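You operate a simulated robot arm through the tools that you are given. There is no shell and no other tool. Be economical: measure what you need, move in short steps, check, and stop when the job is done.

You run a simulated robot arm. Do the job below in one go: nothing can be reset, and whatever is moved stays where it is left.

TASK
Take the yellow candle stub and leave it on top of the bung of the large cask.
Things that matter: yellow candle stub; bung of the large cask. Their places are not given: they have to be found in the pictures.

Only the result counts: the job must be done as asked and must still hold three seconds after the hand-in. Knocking over, shifting, dropping, spilling or breaking anything else fails it.

THE ROBOT
A 6-joint arm with a two-finger parallel gripper, fixed in place. Base frame: the origin is at the foot of the arm, x ahead of it, y to its left, z up; the work surface is at about z = 0. Lengths are in mm, angles in degrees, forces in N, time in s.
With the tool pointing down near the work surface it reaches from about 180 to 460 mm from the base axis. Its first joint turns from -70.0 to 70.0 degrees. Payload 1.9 kg.
The TCP is the grasp point between the finger pads, 23 mm short of the fingertips. In the tool frame z runs along the fingers and y along their closing line. The gripper opens to 94 mm. The fingers are 38 mm wide and 10 mm thick; the gripper's body (54 by 96 mm) begins 39 mm behind the TCP.
Orientation is that of the tool frame in the base frame, as [roll, pitch, yaw] about the fixed x, y, z axes, in that order (R = Rz(yaw) Ry(pitch) Rx(roll)). With the fingers straight down and closing along the base's y, the tool's x points along the base's -x, its y along +y and its z along -z.

THE INTERFACE
- The arm moves only by the tool play_rows. Its argument "increments" is a list of rows, each a list of 4 numbers: the shift along the tool's x, y, z in units of 30 mm (1.0 is 30 mm), then the turn about the tool's z in units of 5 degrees (1.0 is 5 degrees). In form: [[x, y, z, yaw], ...]. A call has 1 to 20 rows; each row shifts and turns the commanded pose from where the row before left it, along the tool's axes as they then stand. "fingers" is the closure, from 0 (fully open) to 1 (shut), set as the call begins (left out, the last holds). A call with a number of a shift or a turn outside -1 to 1 is refused whole. A row lasts 0.2 s, in which the tool goes at most 50 mm and 8.6 degrees; a call with a longer step from one row to the next is refused whole, and so is a gripper value outside its range. Where a pose cannot be reached the arm comes as near as it can. A force on the tool above 40 N (or 10 N above the force at the start of the call, whichever is more), or a blocked arm, ends the call early, and 0.2 s more pass. The fingers move at their own pace (about 108 mm/s each) and stop on an object; they squeeze with about 38 N. The grip force told is the motor's: it shows also when the fingers shut on nothing. Time passes only in rows, and 0.2 s behind the last, so rows that do not move let the fingers close. It gives the time, the measured TCP pose, the force on the tool (base axes), the opening and the grip force at its end, in the units of the frame above (readings bear some noise).
- Cameras (640 x 400 px; columns grow to the right, rows downward): "scene" is fixed at [29.3, 295.1, 434.8]; the picture's right is [-0.95, -0.33, 0.00], its down [-0.15, 0.44, -0.89] and it looks along [0.29, -0.84, -0.46] (base axes); focal length 376 px, centre (320, 200). "wrist" rides on the gripper at [-39, 0, -44] in the tool frame; the picture's right is [0.00, -1.00, 0.00], its down [0.97, 0.00, -0.24] and it looks along [0.24, 0.00, 0.97] (tool axes); focal length 218 px, centre (320, 200).
- camera(camera): a new picture of that camera. No time passes.
- probe_pixels(camera, pixels): for up to 12 pixels [column, row] of the newest picture of that camera ("zoom" is the newest enlarged one), the place [x, y, z] in the base frame of the surface seen there, good to about 2 mm. No time passes.
- close_up(camera, box): a new picture of the part [left, top, right, bottom] of that camera's present view, enlarged. No time passes.
- job_done(): hands the job in; it is judged then, once.

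Keep the steps short. Do not move on a guess: measure, check each grasp and each placing, and mend mistakes. In all there are 60 turns and 22 pictures (those below and enlarged ones count). Leave the gripper open and the arm clear of the work at the hand-in unless told otherwise, and finish with a single line.

The tools are called after "Emit:" as name(argument=value, ...) on one line, values as JSON. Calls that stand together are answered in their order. play_rows: Moves the arm, as the interface text tells. Its arguments: {"type":"object","properties":{"increments":{"type":"array","items":{"type":"array","items":{"type":"number"}}},"fingers":{"type":"number"}},"required":["increments"]} The other tools are called the same way: camera (camera) takes a picture; probe_pixels (camera, pixels) gives the place of the surface under pixels of a picture; close_up (camera, box) takes an enlarged picture of a part of a camera's view; job_done () hands the job in.

At the start:

```text
clock: 0.0
eef_pos: [318.8, -152.5, 260.6]
tcp_rot: [-179.9, 0.0, 179.7]
force: [1.1, 0.4, -0.1]
grip_width: 93.9
grasp_force: 0.0
```

scene: 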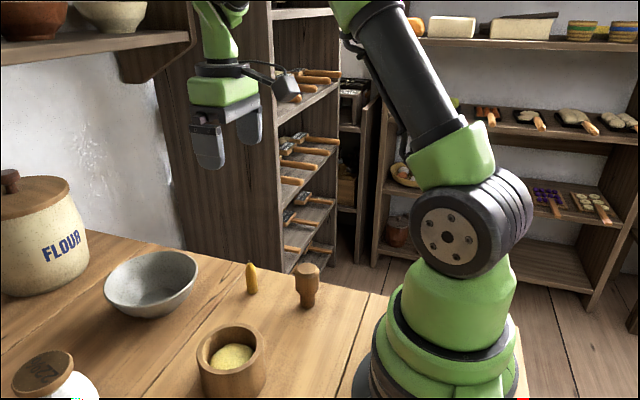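
wrist: 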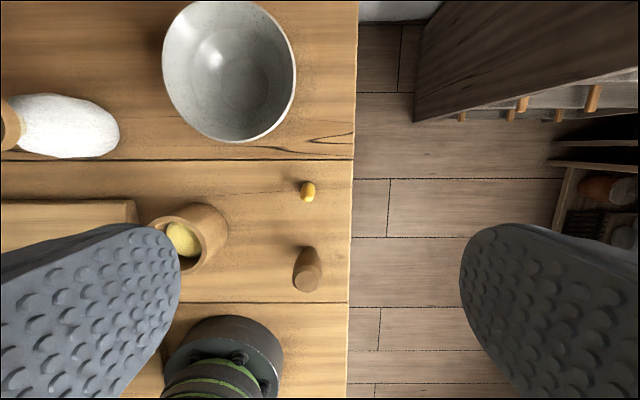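

I see a yellow stub at scene (251,278) and a wooden stopper-like piece at (307,285). I don't see an obvious cask yet, so I'll enlarge that part of the view.

Emit:
close_up(camera="scene", box=[180, 240, 360, 400])

Emit:
close_up(camera="wrist", box=[120, 150, 360, 300])

```text
2.50 times, centred on (270, 320) of scene
```

zoom: 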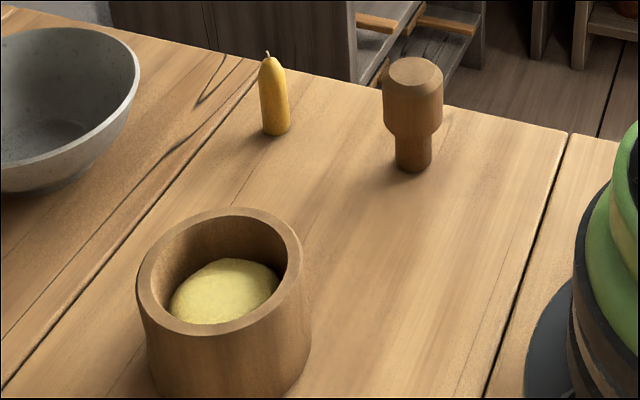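

```text
2.67 times, centred on (240, 225) of wrist
```

zoom: 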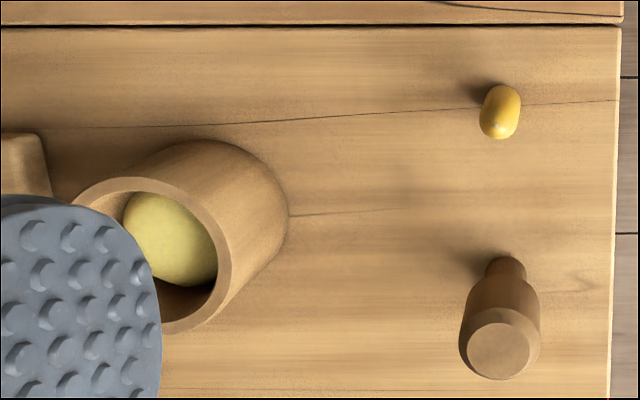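

The wooden piece could be a bung, but part of the table (+y side) is out of view. I'll probe what's visible and then move to look at the rest.

Emit:
probe_pixels(camera="scene", pixels=[[251, 266], [251, 290], [252, 280], [307, 267], [307, 285], [305, 305], [232, 330], [150, 260], [45, 370], [230, 355], [296, 270], [318, 270]])

Emit:
play_rows(increments=[[0, 0.8, -0.5, 0], [0, 1, -0.5, 0], [0, 1, 0, 0], [0, 1, 0, 0], [0, 1, 0, 0], [0, 1, 0, 0], [0, 1, 0, 0], [0, 1, 0, 0], [0, 1, 0, 0], [0, 1, 0, 0]])

Emit:
camera(camera="wrist")

```text
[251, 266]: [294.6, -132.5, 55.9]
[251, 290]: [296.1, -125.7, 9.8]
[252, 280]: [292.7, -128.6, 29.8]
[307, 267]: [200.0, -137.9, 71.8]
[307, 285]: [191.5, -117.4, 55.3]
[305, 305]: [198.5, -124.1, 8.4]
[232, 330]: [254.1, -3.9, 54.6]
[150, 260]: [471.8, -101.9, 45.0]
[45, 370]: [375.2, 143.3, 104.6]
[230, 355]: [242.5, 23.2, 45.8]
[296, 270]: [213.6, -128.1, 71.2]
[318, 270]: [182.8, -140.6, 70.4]
```

```text
clock: 2.2
eef_pos: [318.9, 141.4, 288.8]
tcp_rot: [-179.9, 0.0, 179.8]
force: [0.2, 0.2, 0.3]
grip_width: 94.0
grasp_force: 0.0
```

```text
17 pictures are left
```

wrist: 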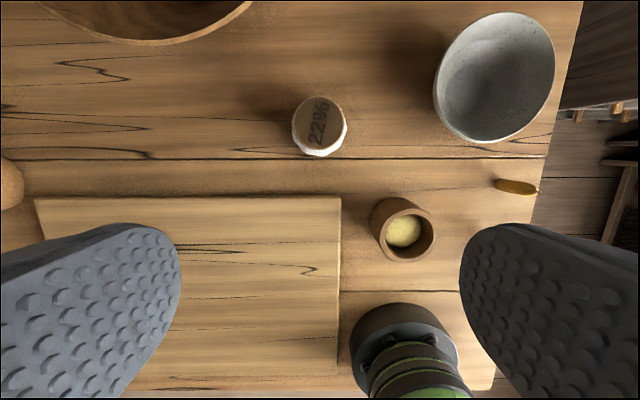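

There is another wooden object at the left edge (5,185). I'll look further to +y.

Emit:
play_rows(increments=[[0.5, 1, 0, 0], [0.5, 1, 0, 0], [0.5, 1, 0, 0], [0.5, 1, 0, 0]])

Emit:
camera(camera="wrist")

```text
clock: 3.2
eef_pos: [259.8, 262.5, 288.4]
tcp_rot: [-180.0, -0.1, 179.9]
force: [-0.5, -0.1, 0.3]
grip_width: 93.9
grasp_force: 0.1
```

```text
16 pictures are left
```

wrist: 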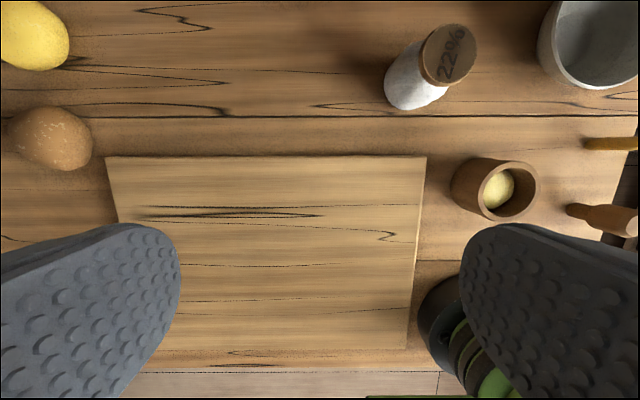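

The table holds a jar, a bowl, a potato, a lemon, a board and a cup. The only bung is the wooden stopper standing at about (198,-130), with its top at z ≈ 72. I'll go back above the candle and measure it closely.

Emit:
play_rows(increments=[[-0.17, -1, 0, 0], [0, -1, 0, 0], [0, -1, 0, 0], [0, -1, 0, 0], [0, -1, 0, 0], [0, -1, 0, 0], [0, -1, 0, 0], [0, -1, 0, 0], [0, -1, 0, 0], [0, -1, 0, 0], [0, -1, 0, 0], [-0.5, -1, 0.5, 0], [-0.5, -1, 1, 0], [0, 0, 1, 0], [0, 0, 1, 0]])

Emit:
camera(camera="wrist")

Emit:
close_up(camera="scene", box=[210, 245, 340, 326])

```text
clock: 6.4
eef_pos: [294.5, -130.2, 183.7]
tcp_rot: [-179.9, 0.1, 179.8]
force: [-0.5, 0.2, 0.9]
grip_width: 93.9
grasp_force: 0.0
```

```text
15 pictures are left
```

wrist: 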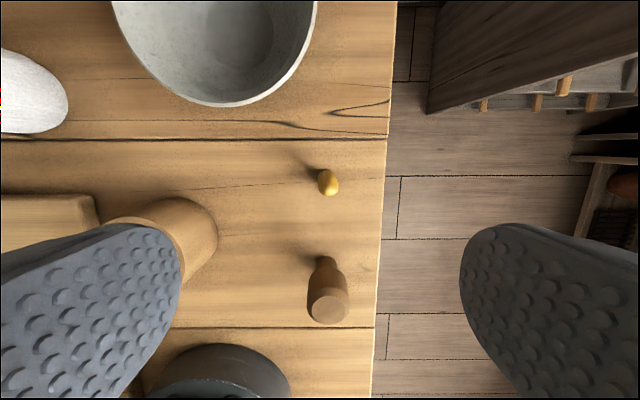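

```text
4.92 times, centred on (275, 286) of scene
```

zoom: 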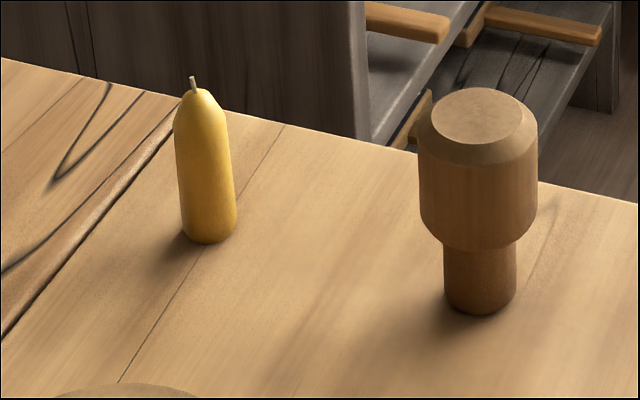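

I'll measure the candle's outline and the bung's top disc in the enlarged view.

Emit:
probe_pixels(camera="zoom", pixels=[[477, 117], [436, 117], [518, 117], [477, 92], [477, 142], [205, 180], [179, 180], [229, 180], [207, 240], [199, 100], [425, 185], [533, 185]])

Emit:
probe_pixels(camera="wrist", pixels=[[328, 183], [329, 190], [328, 305], [312, 305], [344, 305], [328, 320], [328, 292], [250, 105]])

```text
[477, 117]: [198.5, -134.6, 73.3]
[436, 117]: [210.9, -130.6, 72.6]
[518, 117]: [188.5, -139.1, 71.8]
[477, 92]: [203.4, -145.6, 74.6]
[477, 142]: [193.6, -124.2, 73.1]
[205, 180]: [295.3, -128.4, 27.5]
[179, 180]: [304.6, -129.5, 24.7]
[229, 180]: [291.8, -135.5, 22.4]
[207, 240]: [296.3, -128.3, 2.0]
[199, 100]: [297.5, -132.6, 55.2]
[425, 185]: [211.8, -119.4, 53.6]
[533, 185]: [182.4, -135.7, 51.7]
```

```text
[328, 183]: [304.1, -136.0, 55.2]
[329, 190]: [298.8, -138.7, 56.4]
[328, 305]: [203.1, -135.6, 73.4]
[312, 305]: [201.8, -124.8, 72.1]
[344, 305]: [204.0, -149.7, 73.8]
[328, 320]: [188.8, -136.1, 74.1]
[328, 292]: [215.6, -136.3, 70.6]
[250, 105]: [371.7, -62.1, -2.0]
```

The candle axis is at about (299,-134.5), about 14 mm thick and 55 mm tall. The bung top is centred at about (199,-135), z ≈ 73. I'll line up over the candle and lower open fingers to z ≈ 33, which keeps the tips above the table.

Emit:
play_rows(increments=[[-0.15, -0.14, 0, 0], [0, 0, 1, 0], [0, 0, 1, 0], [0, 0, 1, 0], [0, 0, 1, 0], [0, 0, 0.5, 0], [0, 0, 0.5, 0], [0, 0, 0, 0]], fingers=0)

Emit:
camera(camera="wrist")

```text
clock: 8.2
eef_pos: [298.9, -131.5, 34.2]
tcp_rot: [-180.0, 0.0, 179.7]
force: [0.3, -0.3, -0.4]
grip_width: 93.8
grasp_force: 0.0
```

```text
13 pictures are left
```

wrist: 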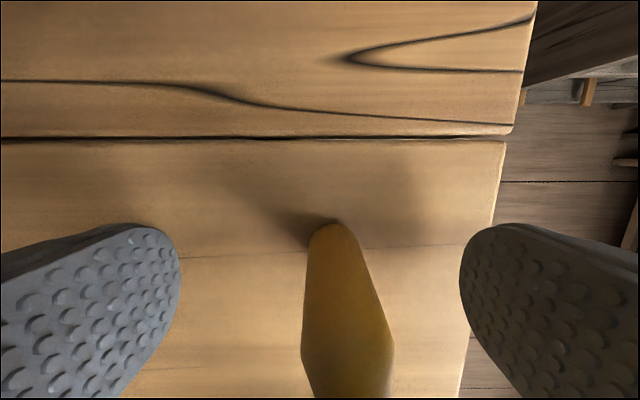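

The candle sits about 4 mm to -y of the finger centre (base at column ~330, top at ~350). I'll shift by that so the fingers close without pushing it.

Emit:
play_rows(increments=[[0, -0.12, 0, 0], [0, 0, 0, 0], [0, 0, 0, 0]])

Emit:
camera(camera="wrist")

```text
clock: 9.0
eef_pos: [297.6, -136.3, 34.9]
tcp_rot: [-179.9, 0.0, 179.9]
force: [0.7, -0.4, 0.4]
grip_width: 94.0
grasp_force: 0.0
```

```text
12 pictures are left
```

wrist: 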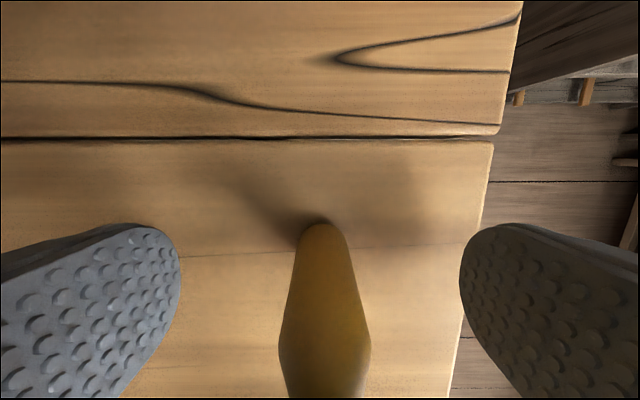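

The candle is now centred (columns ~320–325), so I'll close the fingers.

Emit:
play_rows(increments=[[0, 0, 0, 0], [0, 0, 0, 0], [0, 0, 0, 0], [0, 0, 0, 0]], fingers=1)

Emit:
play_rows(increments=[[0, 0, -0.5, 0], [0, 0, -1, 0], [0, 0, -1, 0], [0, 0, -1, 0], [0, 0, 0, 0]])

Emit:
close_up(camera="scene", box=[180, 160, 340, 320])

```text
clock: 10.0
eef_pos: [298.7, -136.6, 34.6]
tcp_rot: [-179.9, 0.0, 179.8]
force: [0.6, -0.5, -0.5]
grip_width: 15.8
grasp_force: 37.5
```

```text
clock: 11.2
eef_pos: [297.8, -136.4, 140.2]
tcp_rot: [-179.8, 0.0, 179.8]
force: [0.2, -0.7, 0.1]
grip_width: 16.0
grasp_force: 38.0
```

```text
2.50 times, centred on (260, 240) of scene
```

zoom: 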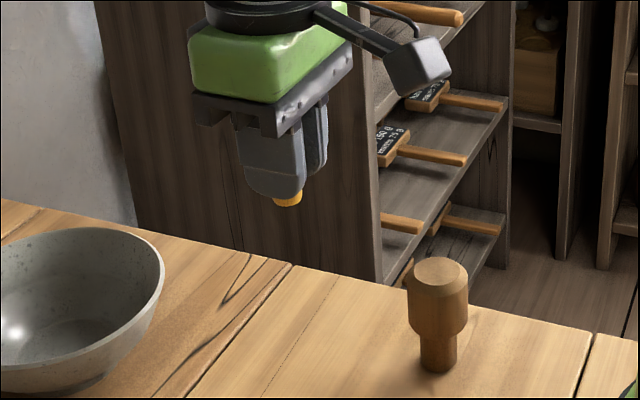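

The candle is held (width 16 mm, force 38 N), with its bottom about 34.5 mm below the TCP. I'll carry it at this height, bottom at z ≈ 105, over the bung at (199,-135).

Emit:
play_rows(increments=[[0.8, 0, 0, 0], [0.8, 0, 0, 0], [0.8, 0, 0, 0], [0.6, 0.04, 0, 0], [0.29, 0, 0, 0], [0, 0, 0, 0], [0, 0, 0, 0]])

Emit:
close_up(camera="scene", box=[240, 190, 370, 320])

Emit:
camera(camera="wrist")

```text
clock: 12.8
eef_pos: [199.0, -135.9, 139.4]
tcp_rot: [-179.8, 0.0, 179.8]
force: [0.6, 0.3, 0.6]
grip_width: 15.7
grasp_force: 37.9
```

```text
3.08 times, centred on (305, 255) of scene
```

zoom: 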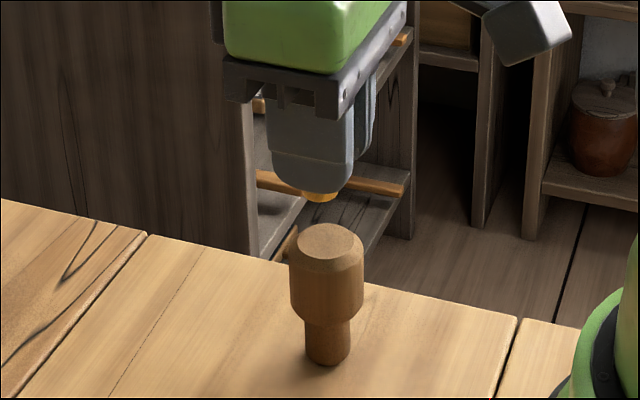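

```text
9 pictures are left
```

wrist: 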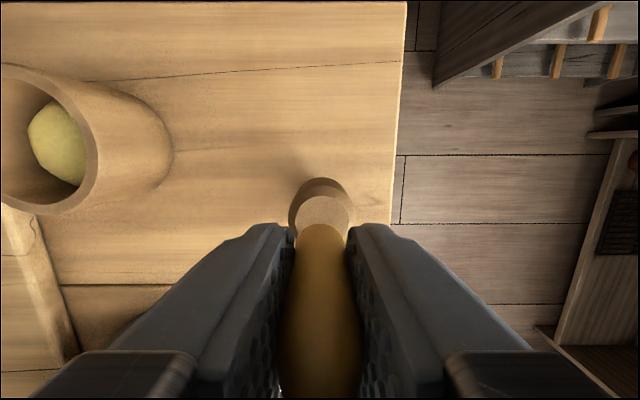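

The bung disc looks slightly off from the candle's bottom in this view. I'll measure both here.

Emit:
probe_pixels(camera="zoom", pixels=[[305, 193], [321, 199], [336, 193], [330, 243], [302, 243], [358, 243], [330, 227], [330, 257], [307, 340], [348, 340], [293, 285], [360, 285]])

Emit:
probe_pixels(camera="wrist", pixels=[[325, 210], [302, 210], [347, 210], [325, 200], [320, 228]])

```text
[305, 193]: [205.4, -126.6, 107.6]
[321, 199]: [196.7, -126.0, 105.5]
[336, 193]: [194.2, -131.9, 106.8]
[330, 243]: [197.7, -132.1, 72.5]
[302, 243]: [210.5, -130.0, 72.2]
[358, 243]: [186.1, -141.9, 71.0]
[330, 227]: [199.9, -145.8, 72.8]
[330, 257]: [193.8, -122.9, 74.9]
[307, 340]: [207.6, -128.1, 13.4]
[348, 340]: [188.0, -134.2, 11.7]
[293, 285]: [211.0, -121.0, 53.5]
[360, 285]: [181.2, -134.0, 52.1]
```

```text
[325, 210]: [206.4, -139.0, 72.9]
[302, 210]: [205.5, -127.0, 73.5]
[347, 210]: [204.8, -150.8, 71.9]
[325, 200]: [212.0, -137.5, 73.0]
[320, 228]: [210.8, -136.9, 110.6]
```

Comparing both cameras, the bung centre is about 2.7 mm toward -x and 1.8 mm toward -y from the candle. I'll correct that and then lower to about 3 mm above contact.

Emit:
play_rows(increments=[[0.09, -0.06, 0, 0], [0, 0, 0.5, 0], [0, 0, 0.3, 0], [0, 0, 0.15, 0], [0, 0, 0, 0], [0, 0, 0, 0]])

Emit:
close_up(camera="scene", box=[260, 220, 360, 320])

```text
clock: 14.2
eef_pos: [198.0, -136.3, 111.3]
tcp_rot: [-179.9, -0.1, 179.9]
force: [-0.6, -0.7, -0.9]
grip_width: 16.2
grasp_force: 37.9
```

```text
4.00 times, centred on (310, 270) of scene
```

zoom: 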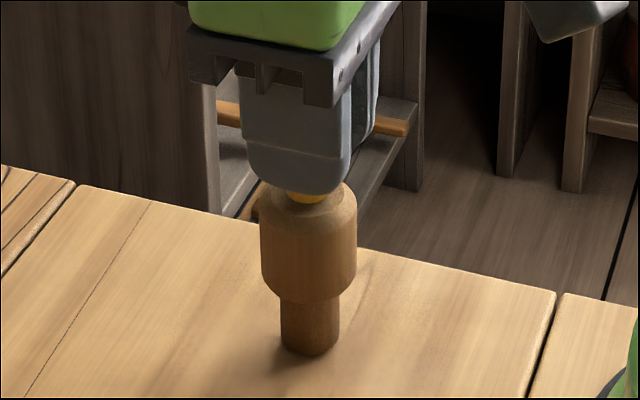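

The candle (column ~307) is centred on the bung (columns ~309–310). I'll lower in small steps and watch the force.

Emit:
play_rows(increments=[[0, 0, 0.03, 0], [0, 0, 0.03, 0], [0, 0, 0.03, 0], [0, 0, 0, 0]])

```text
clock: 15.2
eef_pos: [198.1, -136.9, 107.9]
tcp_rot: [-179.9, -0.1, 179.8]
force: [0.9, -0.2, 1.8]
grip_width: 16.2
grasp_force: 38.0
```

Little force so far (1.8 N). I'll go down one more small step.

Emit:
play_rows(increments=[[0, 0, 0.025, 0], [0, 0, 0, 0]])

```text
clock: 15.8
eef_pos: [198.5, -137.3, 108.1]
tcp_rot: [-179.9, 0.1, 179.8]
force: [0.3, 0.2, 16.8]
grip_width: 16.2
grasp_force: 38.4
```

There is contact at 16.8 N. I'll ease off half a millimetre and check before opening.

Emit:
play_rows(increments=[[0, 0, -0.015, 0], [0, 0, 0, 0]])

Emit:
close_up(camera="scene", box=[260, 220, 360, 320])

```text
clock: 16.4
eef_pos: [196.2, -136.8, 107.9]
tcp_rot: [-179.9, 0.1, 179.8]
force: [0.5, -0.3, 3.2]
grip_width: 16.0
grasp_force: 38.1
```

```text
4.00 times, centred on (310, 270) of scene
```

zoom: 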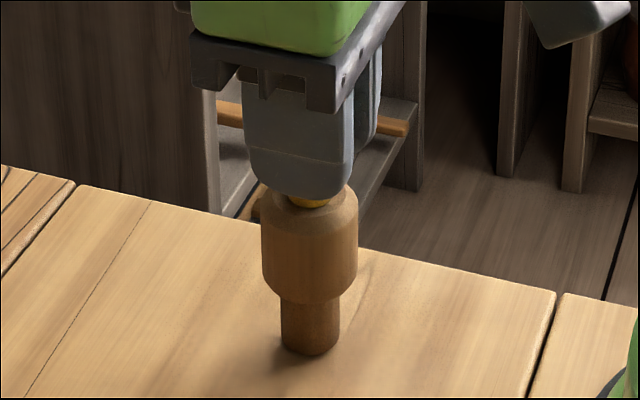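

The candle is resting on the bung at 3 N and the bung is upright. I'll open the fingers and hold still.

Emit:
play_rows(increments=[[0, 0, 0, 0], [0, 0, 0, 0], [0, 0, 0, 0], [0, 0, 0, 0]], fingers=0)

Emit:
camera(camera="wrist")

```text
clock: 17.4
eef_pos: [197.5, -137.0, 108.0]
tcp_rot: [-179.9, -0.1, 179.8]
force: [-0.6, -0.2, 0.6]
grip_width: 93.9
grasp_force: 0.0
```

```text
6 pictures are left
```

wrist: 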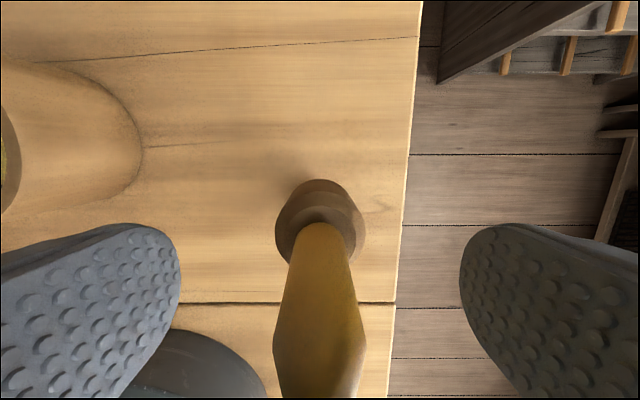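

The candle stands free between the open fingers. I'll lift straight up, then move away.

Emit:
play_rows(increments=[[0, 0, -0.3, 0], [0, 0, -0.7, 0], [0, 0, -1, 0], [0, 0, -1, 0], [0, 0, -1, 0], [-1, 0, -0.5, 0], [-1, 0, 0, 0], [-1, 0, 0, 0], [0, 0, 0, 0], [0, 0, 0, 0]])

Emit:
camera(camera="scene")

Emit:
close_up(camera="scene", box=[250, 210, 360, 320])

```text
clock: 19.6
eef_pos: [285.3, -138.2, 244.6]
tcp_rot: [-179.9, 0.0, 179.7]
force: [-0.3, 0.1, 0.4]
grip_width: 93.8
grasp_force: 0.0
```

```text
5 pictures are left
```

scene: 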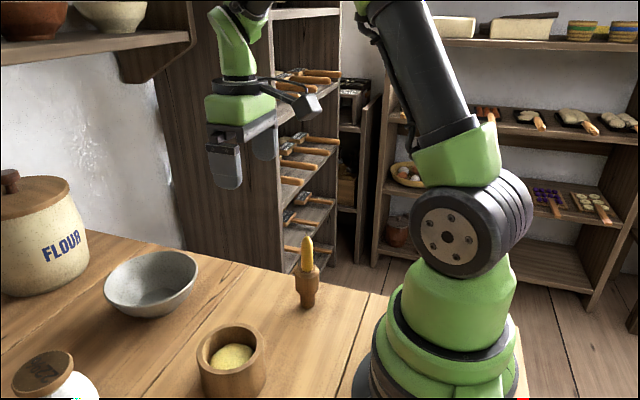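

```text
3.64 times, centred on (305, 265) of scene
```

zoom: 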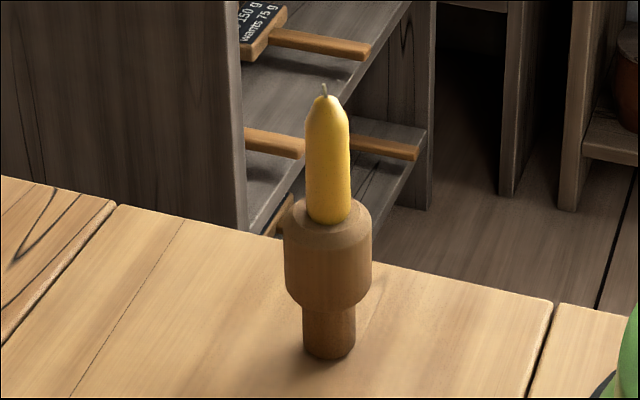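

The candle stands upright and centred on the bung. Nothing else has moved, the gripper is open and the arm is clear, so I'm handing in.

Emit:
job_done()

```text
The job is handed in.
```

The yellow candle stub is standing on top of the wooden bung, the only bung I found (no cask was in view), and the job is handed in.
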